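You operate a simulated robot arm through the tools that you are given. There is no shell and no other tool. Be economical: measure what you need, move in short steps, check, and stop when the job is done.

You run a simulated robot arm. Do the job below in one go: nothing can be reset, and whatever is moved stays where it is left.

JOB
Take the tall setting block and leave it on top of the brown spares carton on the grey side table.

Only the result counts: the job must be done as asked and must still hold three seconds after the hand-in. Knocking over, shifting, dropping, spilling or breaking anything else fails it.

ROBOT AND FRAMES
A 6-joint arm with a two-finger parallel gripper, fixed in place. Base frame: the origin is at the foot of the arm, x ahead of it, y to its left, z up; the work surface is at about z = 0. Readings come in m, degrees, newtons and seconds.
With the tool pointing down near the work surface it reaches from about 0.14 to 0.58 m from the base axis. Its first joint turns from -66.0 to 66.0 degrees. Payload 2.1 kg.
The tool frame sits at the grasp point between the pads (the TCP): z along the fingers, y along the line on which they close. The tips reach 0.03 m beyond it. The gripper opens to 0.094 m. The fingers are 0.028 m wide and 0.01 m thick; the gripper's body (0.05 by 0.096 m) begins 0.055 m behind the TCP.
Orientation is that of the tool frame in the base frame, as [roll, pitch, yaw] about the fixed x, y, z axes, in that order (R = Rz(yaw) Ry(pitch) Rx(roll)). With the fingers straight down and closing along the base's y, the tool's x points along the base's -x, its y along +y and its z along -z.

CONTROLS
- The arm moves only by the tool servo_tool. Its argument "plan" is a list of rows, each a list of 4 numbers: the shift along the tool's x, y, z in m, then the turn about the tool's z in degrees. In form: [[dx, dy, dz, yaw], ...]. A call has 1 to 20 rows; each row is the pose to reach, as a shift and turn from the pose commanded when the call began, along the tool's axes at that moment. "hand" is the closure, from 0 (fully open) to 1 (shut), set as the call begins (left out, the last holds). Rows are played at 5 a second. More than 0.05 m and 8.6 degrees between two rows, or a gripper value outside its range, and nothing of the call is played. A pose out of reach is approached as far as the arm can. The call stops where the force on the tool passes 40 N (or 10 N more than at its start, if that is more) or the arm is blocked; 0.2 s more then pass. Each finger travels about 0.072 m/s and halts on what it meets, pressing with about 23 N; the grip force reading is that of the motor and also rises with nothing between the fingers. The clock runs only during rows and for 0.2 s after the last one: add rows that repeat a pose to give the fingers time. The reply holds the time, the measured pose of the TCP, the force on the tool along the base axes, the opening and the grip force, in the units named above and with some noise, and new pictures: "pictures" is both (left out), scene, wrist or none.
- Cameras (640 x 400 px; columns grow to the right, rows downward): "scene" is fixed at [0.0312, -0.3674, 0.4979]; the picture's right is [0.94, -0.35, 0.00], its down [-0.14, -0.36, -0.92] and it looks along [0.33, 0.86, -0.39] (base axes); focal length 311 px, centre (320, 200). "wrist" rides on the gripper at [0.076, 0.014, -0.102] in the tool frame; the picture's right is [-0.18, 0.98, 0.00], its down [-0.75, -0.14, -0.64] and it looks along [-0.63, -0.12, 0.77] (tool axes); focal length 243 px, centre (320, 200). There is no depth. A picture from a camera that has moved, and an enlarged one, comes with that camera's place and axes in the base frame and with its lens. The place of the scene camera against the robot may be out by one fixed shift of up to 0.018 m in any direction.
- inspect(camera, box): a new picture of the part [left, top, right, bottom] of that camera's present view, enlarged. No time passes.
- job_done(): hands the job in; it is judged then, once.

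Go step by step. Nothing tells you positions but the pictures and the camera data: compare them with the known pose of the tool, close in by small moves and look again before you grip or let go. The budget is 90 turns and 170 pictures, counting those below and the enlarged ones. Unless the task says otherwise, let go and move clear before handing in, and close with one line.

The tools are called by a JSON object that holds its "op" and its "data". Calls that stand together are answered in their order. servo_tool: Moves the arm, as the interface text tells. Its arguments: {"type":"object","properties":{"plan":{"type":"array","items":{"type":"array","items":{"type":"number"}}},"hand":{"type":"number"},"pictures":{"type":"string","enum":["both","scene","wrist","none"]}},"required":["plan"]} The other tools are called the same way: inspect (camera, box) takes an enlarged picture of a part of a camera's view; job_done () hands the job in.

At the start:

```text
t: 0.0
eef_pos: [0.2083, 0.2099, 0.3713]
tool_rot: [180.0, 0.1, -179.9]
force: [0.6, -0.2, 0.8]
finger_gap: 0.0942
grasp_force: 0.1
```

scene: 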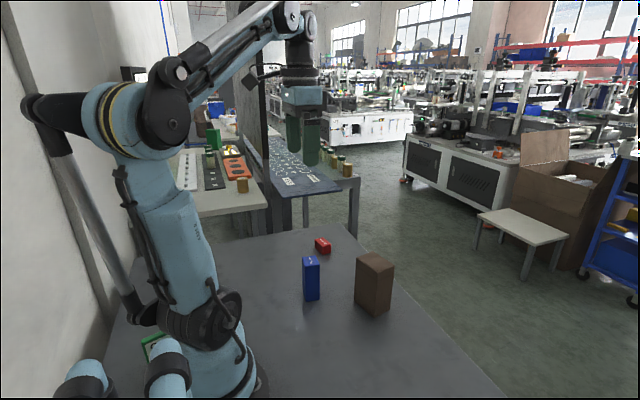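
wrist: 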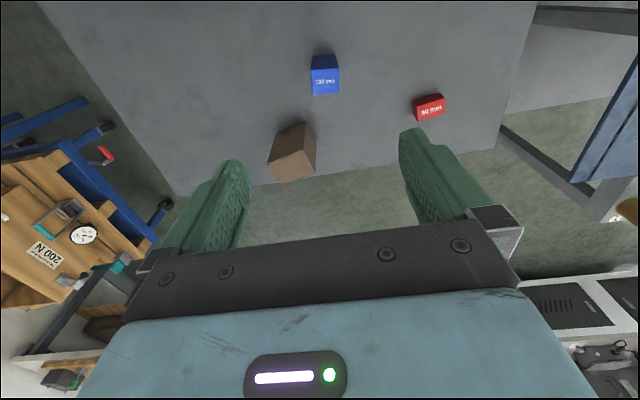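

I see a blue upright block, a small red block and a brown box on the grey table. I'll enlarge both views to measure them and check their identity.

{"op": "inspect", "data": {"camera": "scene", "box": [270, 220, 430, 320]}}

{"op": "inspect", "data": {"camera": "wrist", "box": [240, 30, 480, 190]}}

{"op": "inspect", "data": {"camera": "scene", "box": [100, 200, 500, 400]}}

```text
4.00 times, centred on (350, 270) of scene
camera zoom: at [0.0312, -0.3674, 0.4979], right [0.94, -0.35, 0.0], down [-0.14, -0.36, -0.92], along [0.33, 0.86, -0.39], focal length 1244 px, centre (200, -80)
```

zoom: 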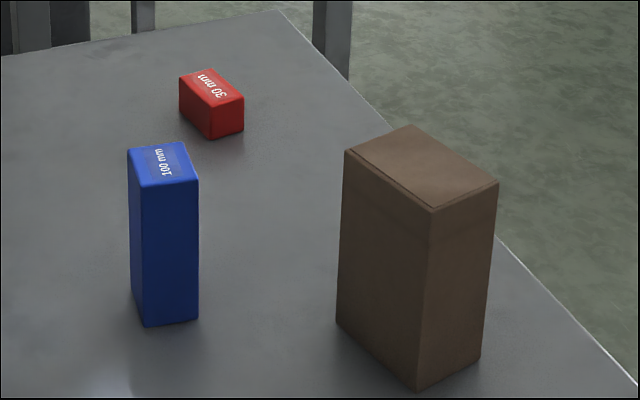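

```text
2.50 times, centred on (360, 110) of wrist
camera zoom: at [0.1323, 0.2251, 0.4742], right [0.18, 0.98, 0.0], down [0.75, -0.14, 0.64], along [0.63, -0.12, -0.77], focal length 606 px, centre (220, 425)
```

zoom: 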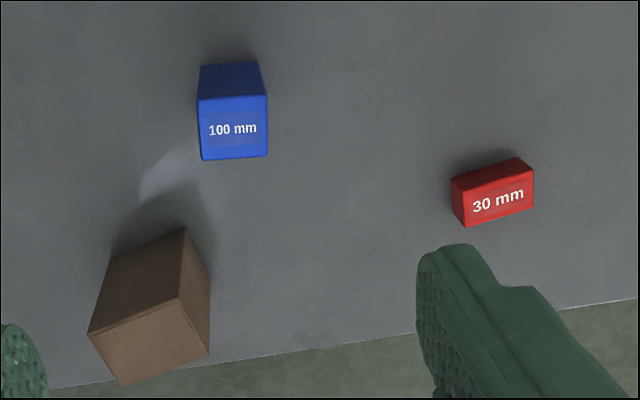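

```text
1.60 times, centred on (300, 300) of scene
camera zoom: at [0.0312, -0.3674, 0.4979], right [0.94, -0.35, 0.0], down [-0.14, -0.36, -0.92], along [0.33, 0.86, -0.39], focal length 498 px, centre (352, 40)
```

zoom: 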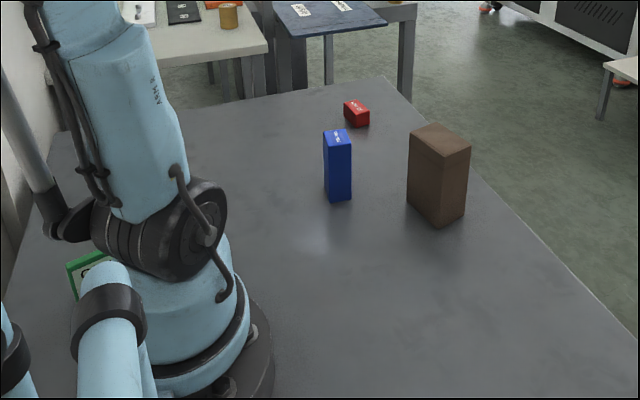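

The tall block is the blue "100 mm" one, at about (0.224, 0.215), turned about 8° clockwise and measuring roughly 38 x 32 mm. The carton's centre is at about (0.346, 0.135), with its top near z = 0.115. Next I go above the block and look again.

{"op": "servo_tool", "data": {"plan": [[-0.005, 0.002, 0.03, 2], [-0.01, 0.004, 0.06, 4], [-0.016, 0.005, 0.09, 6], [-0.016, 0.005, 0.12, 8], [-0.016, 0.005, 0.15, 8], [-0.016, 0.005, 0.17, 8], [-0.016, 0.005, 0.17, 8], [-0.016, 0.005, 0.17, 8]], "hand": 0}}

```text
t: 1.8
eef_pos: [0.2257, 0.2148, 0.2009]
tool_rot: [-180.0, 0.1, 172.0]
force: [0.4, 0.7, -0.1]
finger_gap: 0.0941
grasp_force: 0.1
camera wrist: at [0.1511, 0.2408, 0.3037], right [0.32, 0.95, 0.0], down [0.73, -0.24, 0.64], along [0.61, -0.2, -0.77], focal length 243 px, centre (320, 200)
```

scene: 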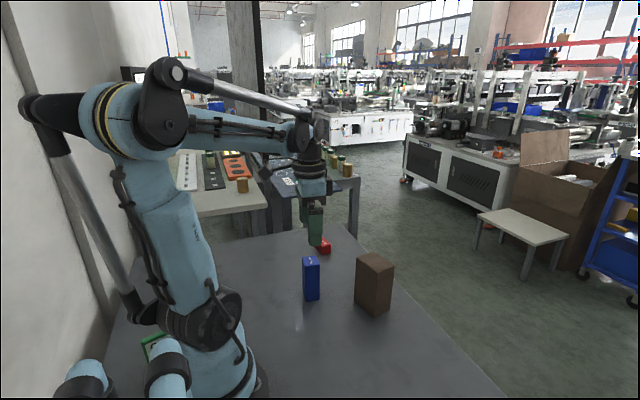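
wrist: 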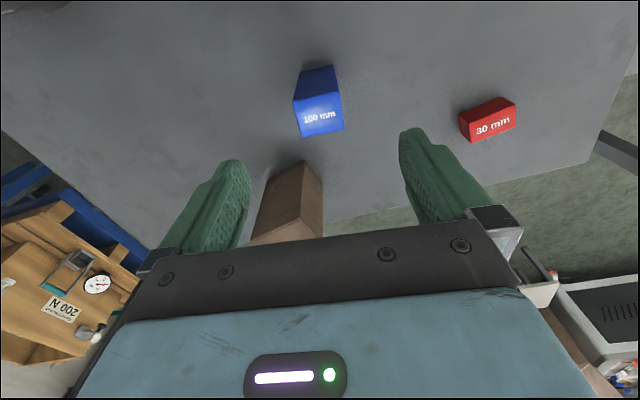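

The gripper is above the block. I enlarge the wrist view to refine the block's centre and yaw before going down.

{"op": "inspect", "data": {"camera": "wrist", "box": [240, 40, 400, 140]}}

```text
4.00 times, centred on (320, 90) of wrist
camera zoom: at [0.1511, 0.2408, 0.3037], right [0.32, 0.95, 0.0], down [0.73, -0.24, 0.64], along [0.61, -0.2, -0.77], focal length 970 px, centre (320, 640)
```

zoom: 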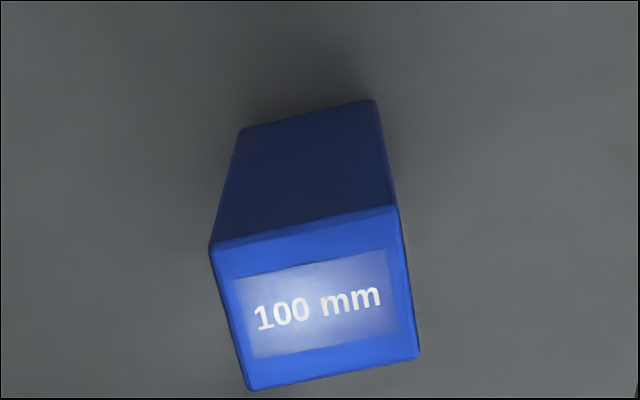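

The block's refined centre is (0.2242, 0.2165), with yaw about 7.3°, so the gripper is well aligned. I go down to z ≈ 0.062 around it.

{"op": "servo_tool", "data": {"plan": [[0.0015, 0.0017, 0.02, -0.5], [0.0015, 0.0017, 0.04, -0.5], [0.0015, 0.0017, 0.06, -0.5], [0.0015, 0.0017, 0.08, -0.5], [0.0015, 0.0017, 0.1, -0.5], [0.0015, 0.0017, 0.12, -0.5], [0.0015, 0.0017, 0.138, -0.5], [0.0015, 0.0017, 0.138, -0.5], [0.0015, 0.0017, 0.138, -0.5]], "hand": 0}}

```text
t: 3.8
eef_pos: [0.2232, 0.2176, 0.0637]
tool_rot: [180.0, 0.1, 172.6]
force: [0.5, 0.2, 0.0]
finger_gap: 0.0942
grasp_force: 0.0
camera wrist: at [0.1503, 0.2414, 0.1662], right [0.31, 0.95, 0.0], down [0.73, -0.24, 0.64], along [0.61, -0.2, -0.77], focal length 243 px, centre (320, 200)
```

scene: 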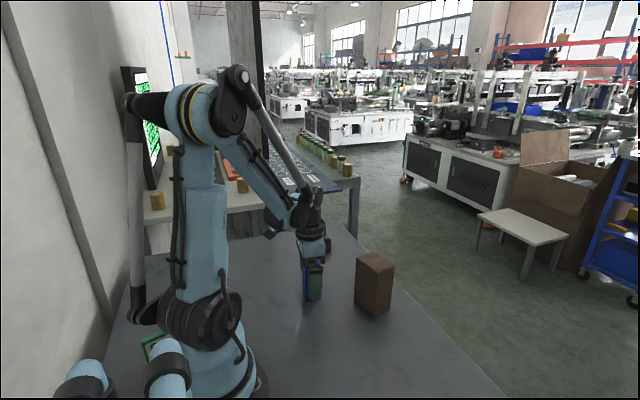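
wrist: 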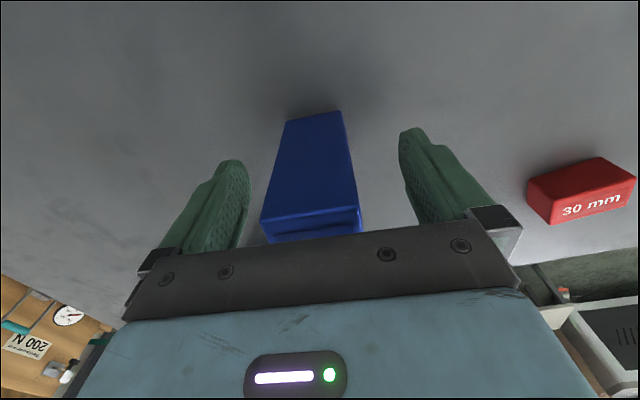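

The block stands between the fingers. I close and give them time.

{"op": "servo_tool", "data": {"plan": [[0, 0, 0, 0], [0, 0, 0, 0], [0, 0, 0, 0], [0, 0, 0, 0], [0, 0, 0, 0], [0, 0, 0, 0], [0, 0, 0, 0]], "hand": 1, "pictures": "wrist"}}

```text
t: 5.4
eef_pos: [0.2245, 0.2173, 0.0633]
tool_rot: [-180.0, 0.0, 172.5]
force: [-0.5, -2.3, 0.0]
finger_gap: 0.0445
grasp_force: 22.4
camera wrist: at [0.1503, 0.2414, 0.1663], right [0.31, 0.95, 0.0], down [0.73, -0.24, 0.64], along [0.61, -0.2, -0.77], focal length 243 px, centre (320, 200)
```

wrist: 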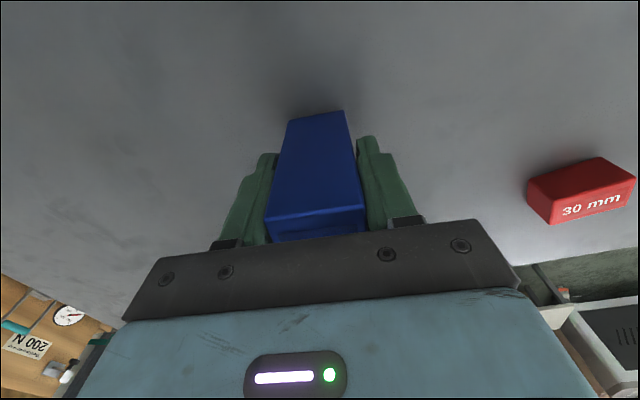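

The grip holds at a gap of 44 mm with 22 N. I lift straight up slowly.

{"op": "servo_tool", "data": {"plan": [[0, 0, -0.005, 0], [0, 0, -0.015, 0], [0, 0, -0.03, 0], [0, 0, -0.05, 0], [0, 0, -0.07, 0], [0, 0, -0.09, 0], [0, 0, -0.11, 0], [0, 0, -0.13, 0], [0, 0, -0.15, 0], [0, 0, -0.17, 0], [0, 0, -0.18, 0], [0, 0, -0.18, 0]]}}

```text
t: 8.0
eef_pos: [0.2233, 0.2166, 0.2423]
tool_rot: [-180.0, 0.0, 172.4]
force: [0.0, -0.3, -3.6]
finger_gap: 0.0443
grasp_force: 22.4
camera wrist: at [0.1495, 0.2417, 0.3461], right [0.31, 0.95, 0.0], down [0.73, -0.24, 0.64], along [0.61, -0.2, -0.77], focal length 243 px, centre (320, 200)
```

scene: 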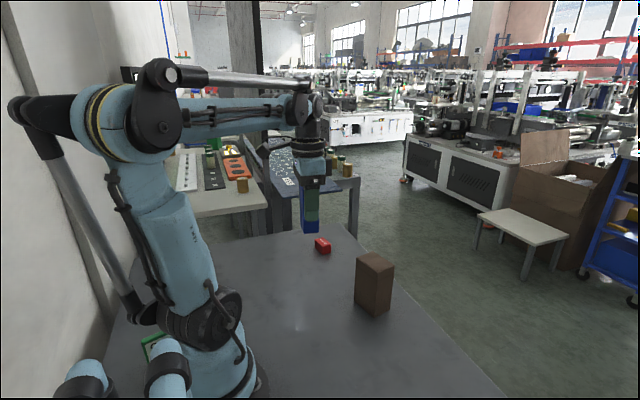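
wrist: 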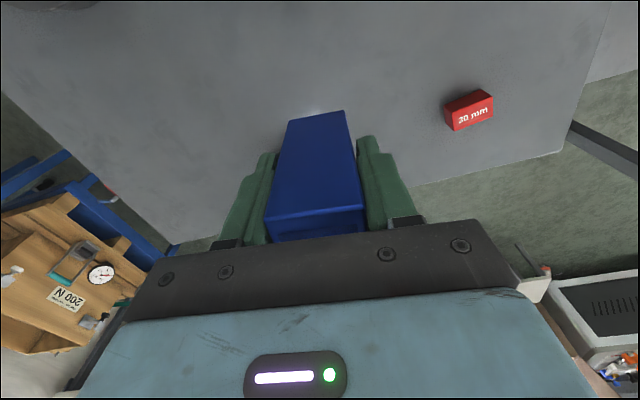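

The block is lifted, with its bottom at about z = 0.18. Next I go high above the carton, turning about 20° to match it, and look at the alignment.

{"op": "servo_tool", "data": {"plan": [[-0.005, -0.0025, -0.02, -1], [-0.015, -0.0075, -0.04, -3], [-0.03, -0.015, -0.06, -5], [-0.045, -0.022, -0.075, -7.5], [-0.06, -0.029, -0.09, -10], [-0.075, -0.036, -0.105, -12.5], [-0.09, -0.043, -0.12, -15], [-0.105, -0.05, -0.128, -17.5], [-0.12, -0.058, -0.128, -19.5], [-0.128, -0.062, -0.128, -20.5], [-0.1323, -0.0642, -0.128, -20.5], [-0.1323, -0.0642, -0.128, -20.5], [-0.1323, -0.0642, -0.128, -20.5]]}}

{"op": "inspect", "data": {"camera": "wrist", "box": [240, 20, 400, 120]}}

```text
t: 10.8
eef_pos: [0.3471, 0.1369, 0.3725]
tool_rot: [179.9, 0.0, -166.9]
force: [-0.1, 0.2, -3.7]
finger_gap: 0.0443
grasp_force: 22.6
camera wrist: at [0.2689, 0.1333, 0.4745], right [-0.04, 1.0, 0.0], down [0.77, 0.03, 0.64], along [0.64, 0.03, -0.77], focal length 243 px, centre (320, 200)
```

scene: 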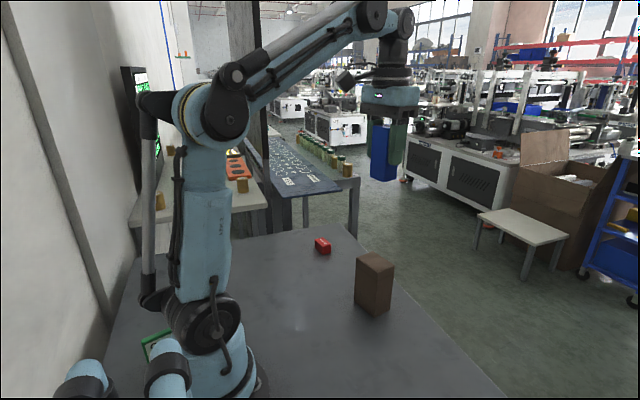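
wrist: 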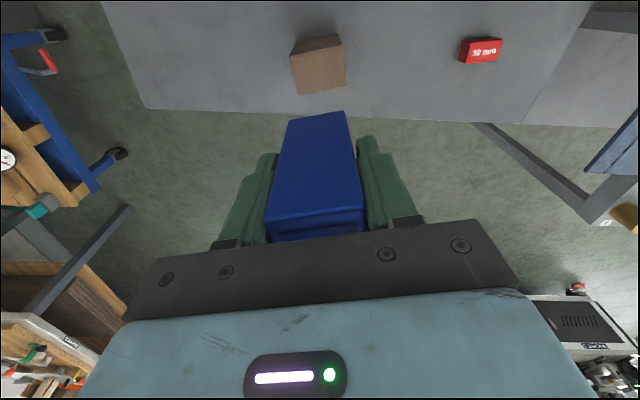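

```text
4.00 times, centred on (320, 70) of wrist
camera zoom: at [0.2689, 0.1333, 0.4745], right [-0.04, 1.0, 0.0], down [0.77, 0.03, 0.64], along [0.64, 0.03, -0.77], focal length 970 px, centre (320, 720)
```

zoom: 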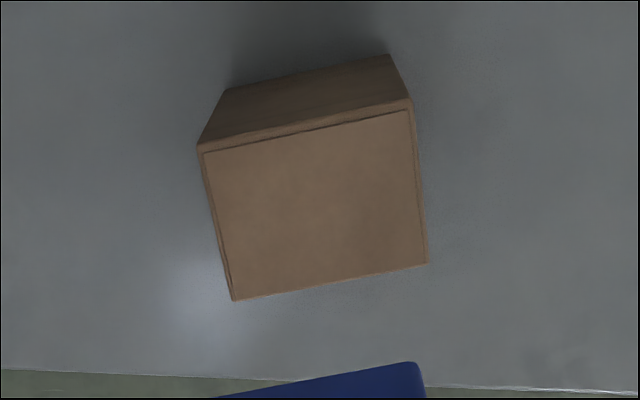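

The view confirms the carton's centre at about (0.3435, 0.137) with yaw 13°, which the tool matches. Its top is at z ≈ 0.115–0.13. I correct by about 3 mm and go down to z ≈ 0.215.

{"op": "servo_tool", "data": {"plan": [[0.001, 0.0, 0.02, 0], [0.002, 0.0005, 0.045, 0], [0.0034, 0.0008, 0.07, 0], [0.0034, 0.0008, 0.095, 0], [0.0034, 0.0008, 0.12, 0], [0.0034, 0.0008, 0.14, 0], [0.0034, 0.0008, 0.15, 0], [0.0034, 0.0008, 0.155, 0], [0.0034, 0.0008, 0.155, 0], [0.0034, 0.0008, 0.155, 0]]}}

{"op": "inspect", "data": {"camera": "scene", "box": [300, 180, 460, 330]}}

```text
t: 13.0
eef_pos: [0.3435, 0.1362, 0.2152]
tool_rot: [-180.0, 0.0, -167.0]
force: [-0.6, 0.7, -3.9]
finger_gap: 0.0441
grasp_force: 22.7
camera wrist: at [0.2656, 0.1338, 0.319], right [-0.04, 1.0, 0.0], down [0.77, 0.03, 0.64], along [0.64, 0.03, -0.77], focal length 243 px, centre (320, 200)
```

scene: 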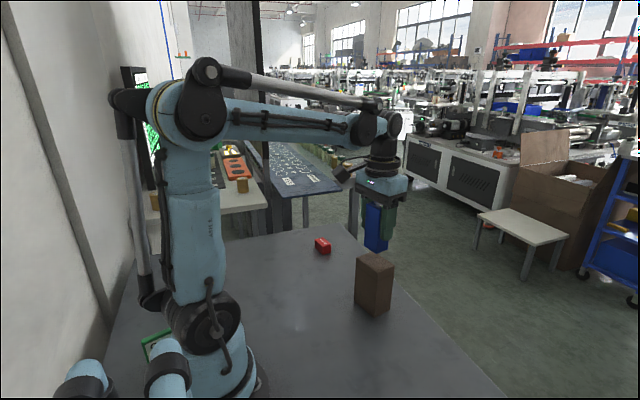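
wrist: 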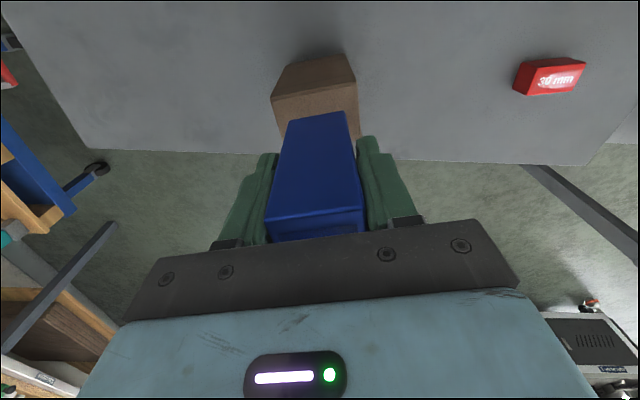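

```text
2.67 times, centred on (380, 255) of scene
camera zoom: at [0.0312, -0.3674, 0.4979], right [0.94, -0.35, 0.0], down [-0.14, -0.36, -0.92], along [0.33, 0.86, -0.39], focal length 829 px, centre (160, 53)
```

zoom: 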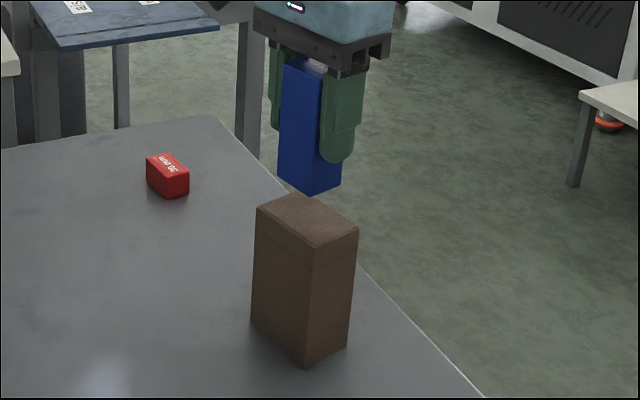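

The block hangs centred above the carton with about 35 mm left. I go down most of that, slowly.

{"op": "servo_tool", "data": {"plan": [[0, 0, 0.006, 0], [0, 0, 0.012, 0], [0, 0, 0.018, 0], [0, 0, 0.023, 0], [0, 0, 0.027, 0], [0, 0, 0.027, 0]]}}

{"op": "inspect", "data": {"camera": "scene", "box": [340, 220, 420, 270]}}

{"op": "inspect", "data": {"camera": "wrist", "box": [240, 50, 400, 150]}}

```text
t: 14.4
eef_pos: [0.3425, 0.1362, 0.1891]
tool_rot: [-180.0, -0.1, -167.1]
force: [-0.2, -1.0, -3.8]
finger_gap: 0.0442
grasp_force: 22.9
camera wrist: at [0.2654, 0.1339, 0.2919], right [-0.04, 1.0, 0.0], down [0.77, 0.03, 0.64], along [0.64, 0.03, -0.77], focal length 243 px, centre (320, 200)
```

scene: 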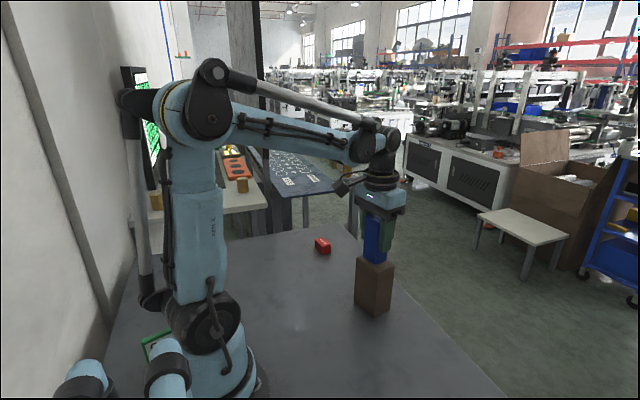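
wrist: 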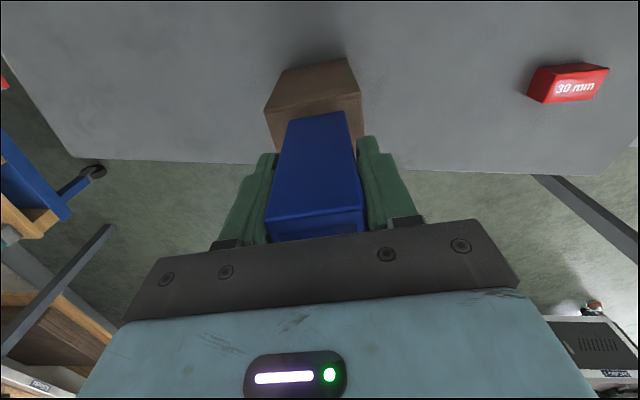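

```text
8.00 times, centred on (380, 245) of scene
camera zoom: at [0.0312, -0.3674, 0.4979], right [0.94, -0.35, 0.0], down [-0.14, -0.36, -0.92], along [0.33, 0.86, -0.39], focal length 2488 px, centre (-160, -160)
```

zoom: 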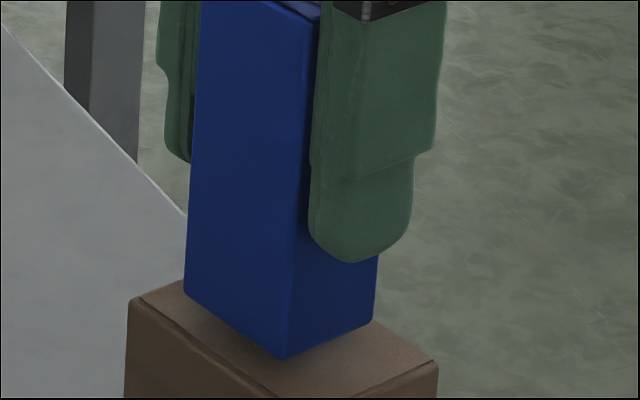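

```text
4.00 times, centred on (320, 100) of wrist
camera zoom: at [0.2654, 0.1339, 0.2919], right [-0.04, 1.0, 0.0], down [0.77, 0.03, 0.64], along [0.64, 0.03, -0.77], focal length 970 px, centre (320, 600)
```

zoom: 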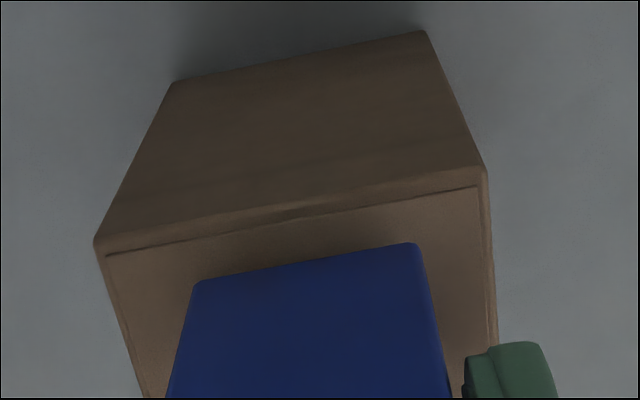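

The block is well centred with a few mm left. I go down in fine steps and watch the force.

{"op": "servo_tool", "data": {"plan": [[0, 0, 0.001, 0], [0, 0, 0.002, 0], [0, 0, 0.003, 0], [0, 0, 0.004, 0], [0, 0, 0.005, 0], [0, 0, 0.005, 0]], "pictures": "none"}}

{"op": "inspect", "data": {"camera": "scene", "box": [340, 220, 420, 270]}}

```text
t: 15.8
eef_pos: [0.3433, 0.1358, 0.1834]
tool_rot: [-180.0, 0.0, -166.9]
force: [-0.3, -0.1, -4.1]
finger_gap: 0.0441
grasp_force: 22.8
```

```text
8.00 times, centred on (380, 245) of scene
camera zoom: at [0.0312, -0.3674, 0.4979], right [0.94, -0.35, 0.0], down [-0.14, -0.36, -0.92], along [0.33, 0.86, -0.39], focal length 2488 px, centre (-160, -160)
```

zoom: 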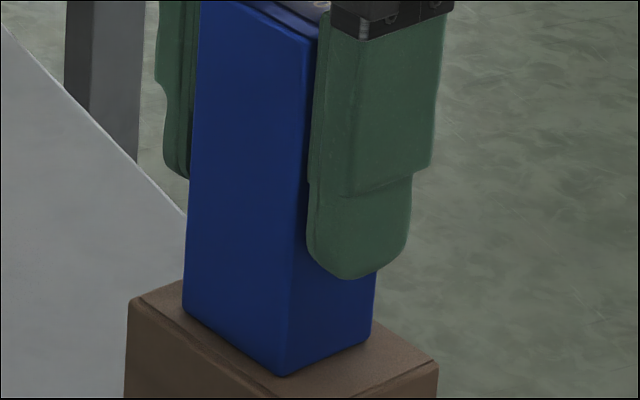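

There is no contact yet. I continue in very small steps.

{"op": "servo_tool", "data": {"plan": [[0, 0, 0.0007, 0], [0, 0, 0.0014, 0], [0, 0, 0.002, 0], [0, 0, 0.002, 0]], "pictures": "none"}}

{"op": "inspect", "data": {"camera": "scene", "box": [340, 240, 420, 290]}}

```text
t: 16.8
eef_pos: [0.3433, 0.1363, 0.1828]
tool_rot: [179.9, 0.0, -167.0]
force: [-0.6, -0.1, 18.1]
finger_gap: 0.0444
grasp_force: 23.5
```

```text
8.00 times, centred on (380, 265) of scene
camera zoom: at [0.0311, -0.3674, 0.4979], right [0.94, -0.35, 0.0], down [-0.14, -0.36, -0.92], along [0.33, 0.86, -0.39], focal length 2488 px, centre (-160, -320)
```

zoom: 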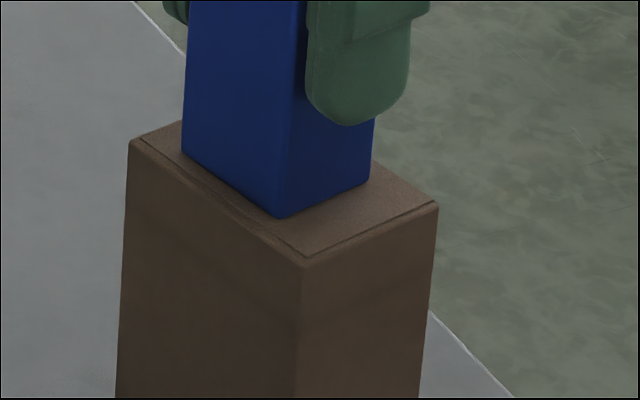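

The block touched down at z ≈ 0.183 and stands square within the carton top. I ease the pressure off by 1 mm, then open.

{"op": "servo_tool", "data": {"plan": [[0, 0, -0.0005, 0], [0, 0, -0.001, 0], [0, 0, -0.001, 0]], "pictures": "none"}}

```text
t: 17.6
eef_pos: [0.3427, 0.1369, 0.1826]
tool_rot: [180.0, 0.0, -167.0]
force: [0.2, -0.1, -3.9]
finger_gap: 0.0443
grasp_force: 22.7
```

The pressure is gone and the block is within a fraction of a mm of the top. I lower 0.5 mm and open the fingers.

{"op": "servo_tool", "data": {"plan": [[0, 0, 0.0003, 0], [0, 0, 0.0005, 0]], "pictures": "none"}}

{"op": "servo_tool", "data": {"plan": [[0, 0, 0, 0], [0, 0, 0, 0], [0, 0, 0, 0], [0, 0, 0, 0], [0, 0, 0, 0]], "hand": 0}}

```text
t: 18.2
eef_pos: [0.3432, 0.1366, 0.1826]
tool_rot: [-180.0, 0.0, -167.0]
force: [-0.9, -0.8, -3.8]
finger_gap: 0.0442
grasp_force: 23.0
```

```text
t: 19.4
eef_pos: [0.3429, 0.1365, 0.1831]
tool_rot: [180.0, 0.0, -167.0]
force: [0.3, -0.3, -0.2]
finger_gap: 0.0939
grasp_force: 0.1
camera wrist: at [0.2652, 0.1338, 0.2855], right [-0.04, 1.0, 0.0], down [0.77, 0.03, 0.64], along [0.64, 0.03, -0.77], focal length 243 px, centre (320, 200)
```

scene: 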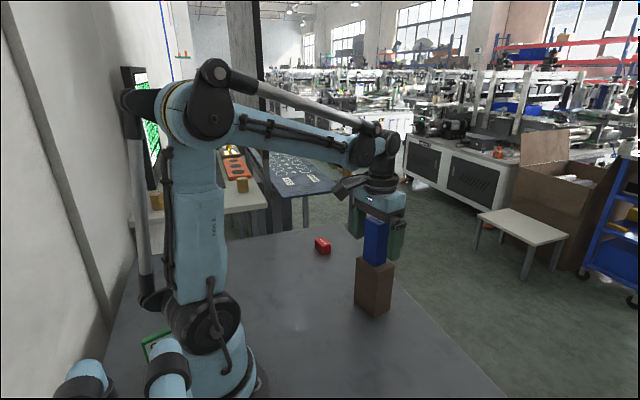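
wrist: 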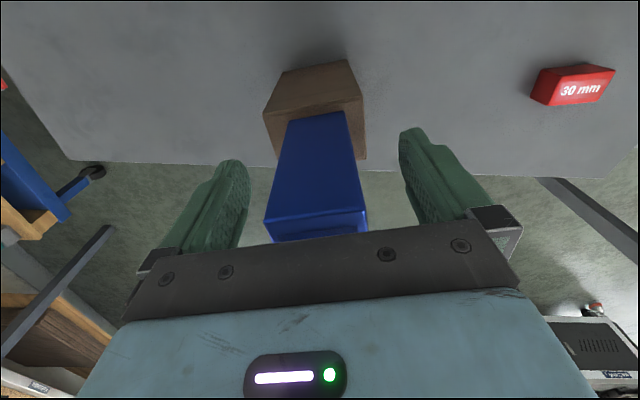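

The block stands free on the carton with the fingers open on both sides. I retreat straight up.

{"op": "servo_tool", "data": {"plan": [[0, 0, -0.01, 0], [0, 0, -0.025, 0], [0, 0, -0.045, 0], [0, 0, -0.07, 0], [0, 0, -0.095, 0], [0, 0, -0.12, 0], [0, 0, -0.14, 0], [0, 0, -0.15, 0], [0, 0, -0.15, 0], [0, 0, -0.15, 0], [0, 0, -0.15, 0]]}}

{"op": "inspect", "data": {"camera": "scene", "box": [300, 190, 460, 330]}}

```text
t: 21.8
eef_pos: [0.344, 0.137, 0.3314]
tool_rot: [180.0, 0.0, -166.9]
force: [0.4, 0.4, 0.2]
finger_gap: 0.094
grasp_force: 0.1
camera wrist: at [0.2653, 0.1338, 0.4353], right [-0.04, 1.0, 0.0], down [0.77, 0.03, 0.64], along [0.64, 0.03, -0.77], focal length 243 px, centre (320, 200)
```

scene: 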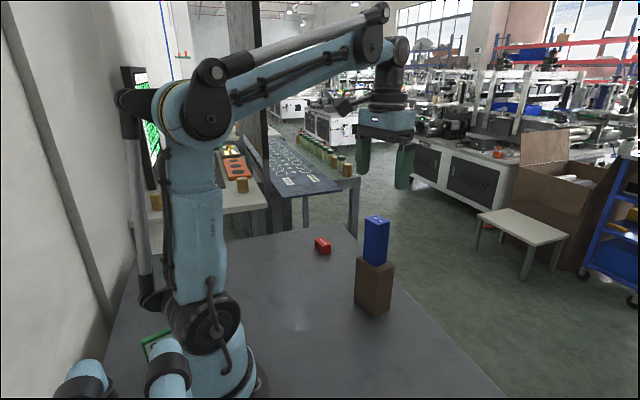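
wrist: 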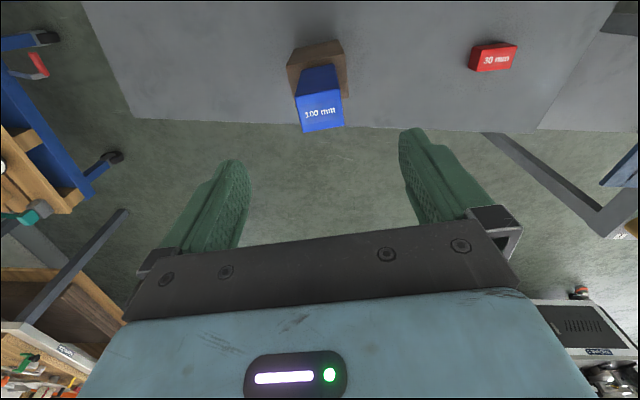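

```text
2.86 times, centred on (380, 260) of scene
camera zoom: at [0.0312, -0.3674, 0.4979], right [0.94, -0.35, 0.0], down [-0.14, -0.36, -0.92], along [0.33, 0.86, -0.39], focal length 889 px, centre (149, 29)
```

zoom: 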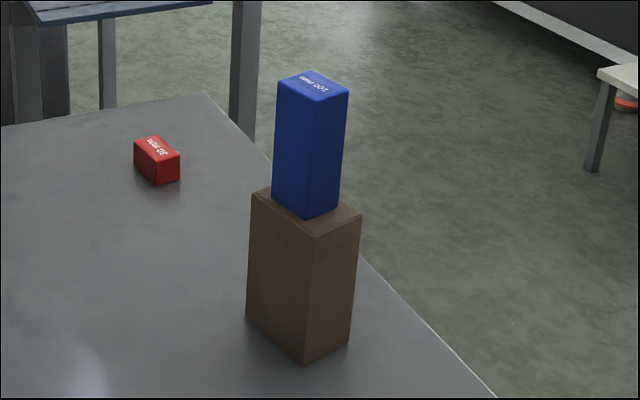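

The block stands upright and steady on the carton, the red block and the carton look unmoved, and the gripper is clear. I hand the job in.

{"op": "job_done", "data": {}}

```text
The job is handed in.
```

The blue 100 mm setting block is standing upright on top of the brown carton, the gripper is clear, and nothing else appears to have moved.
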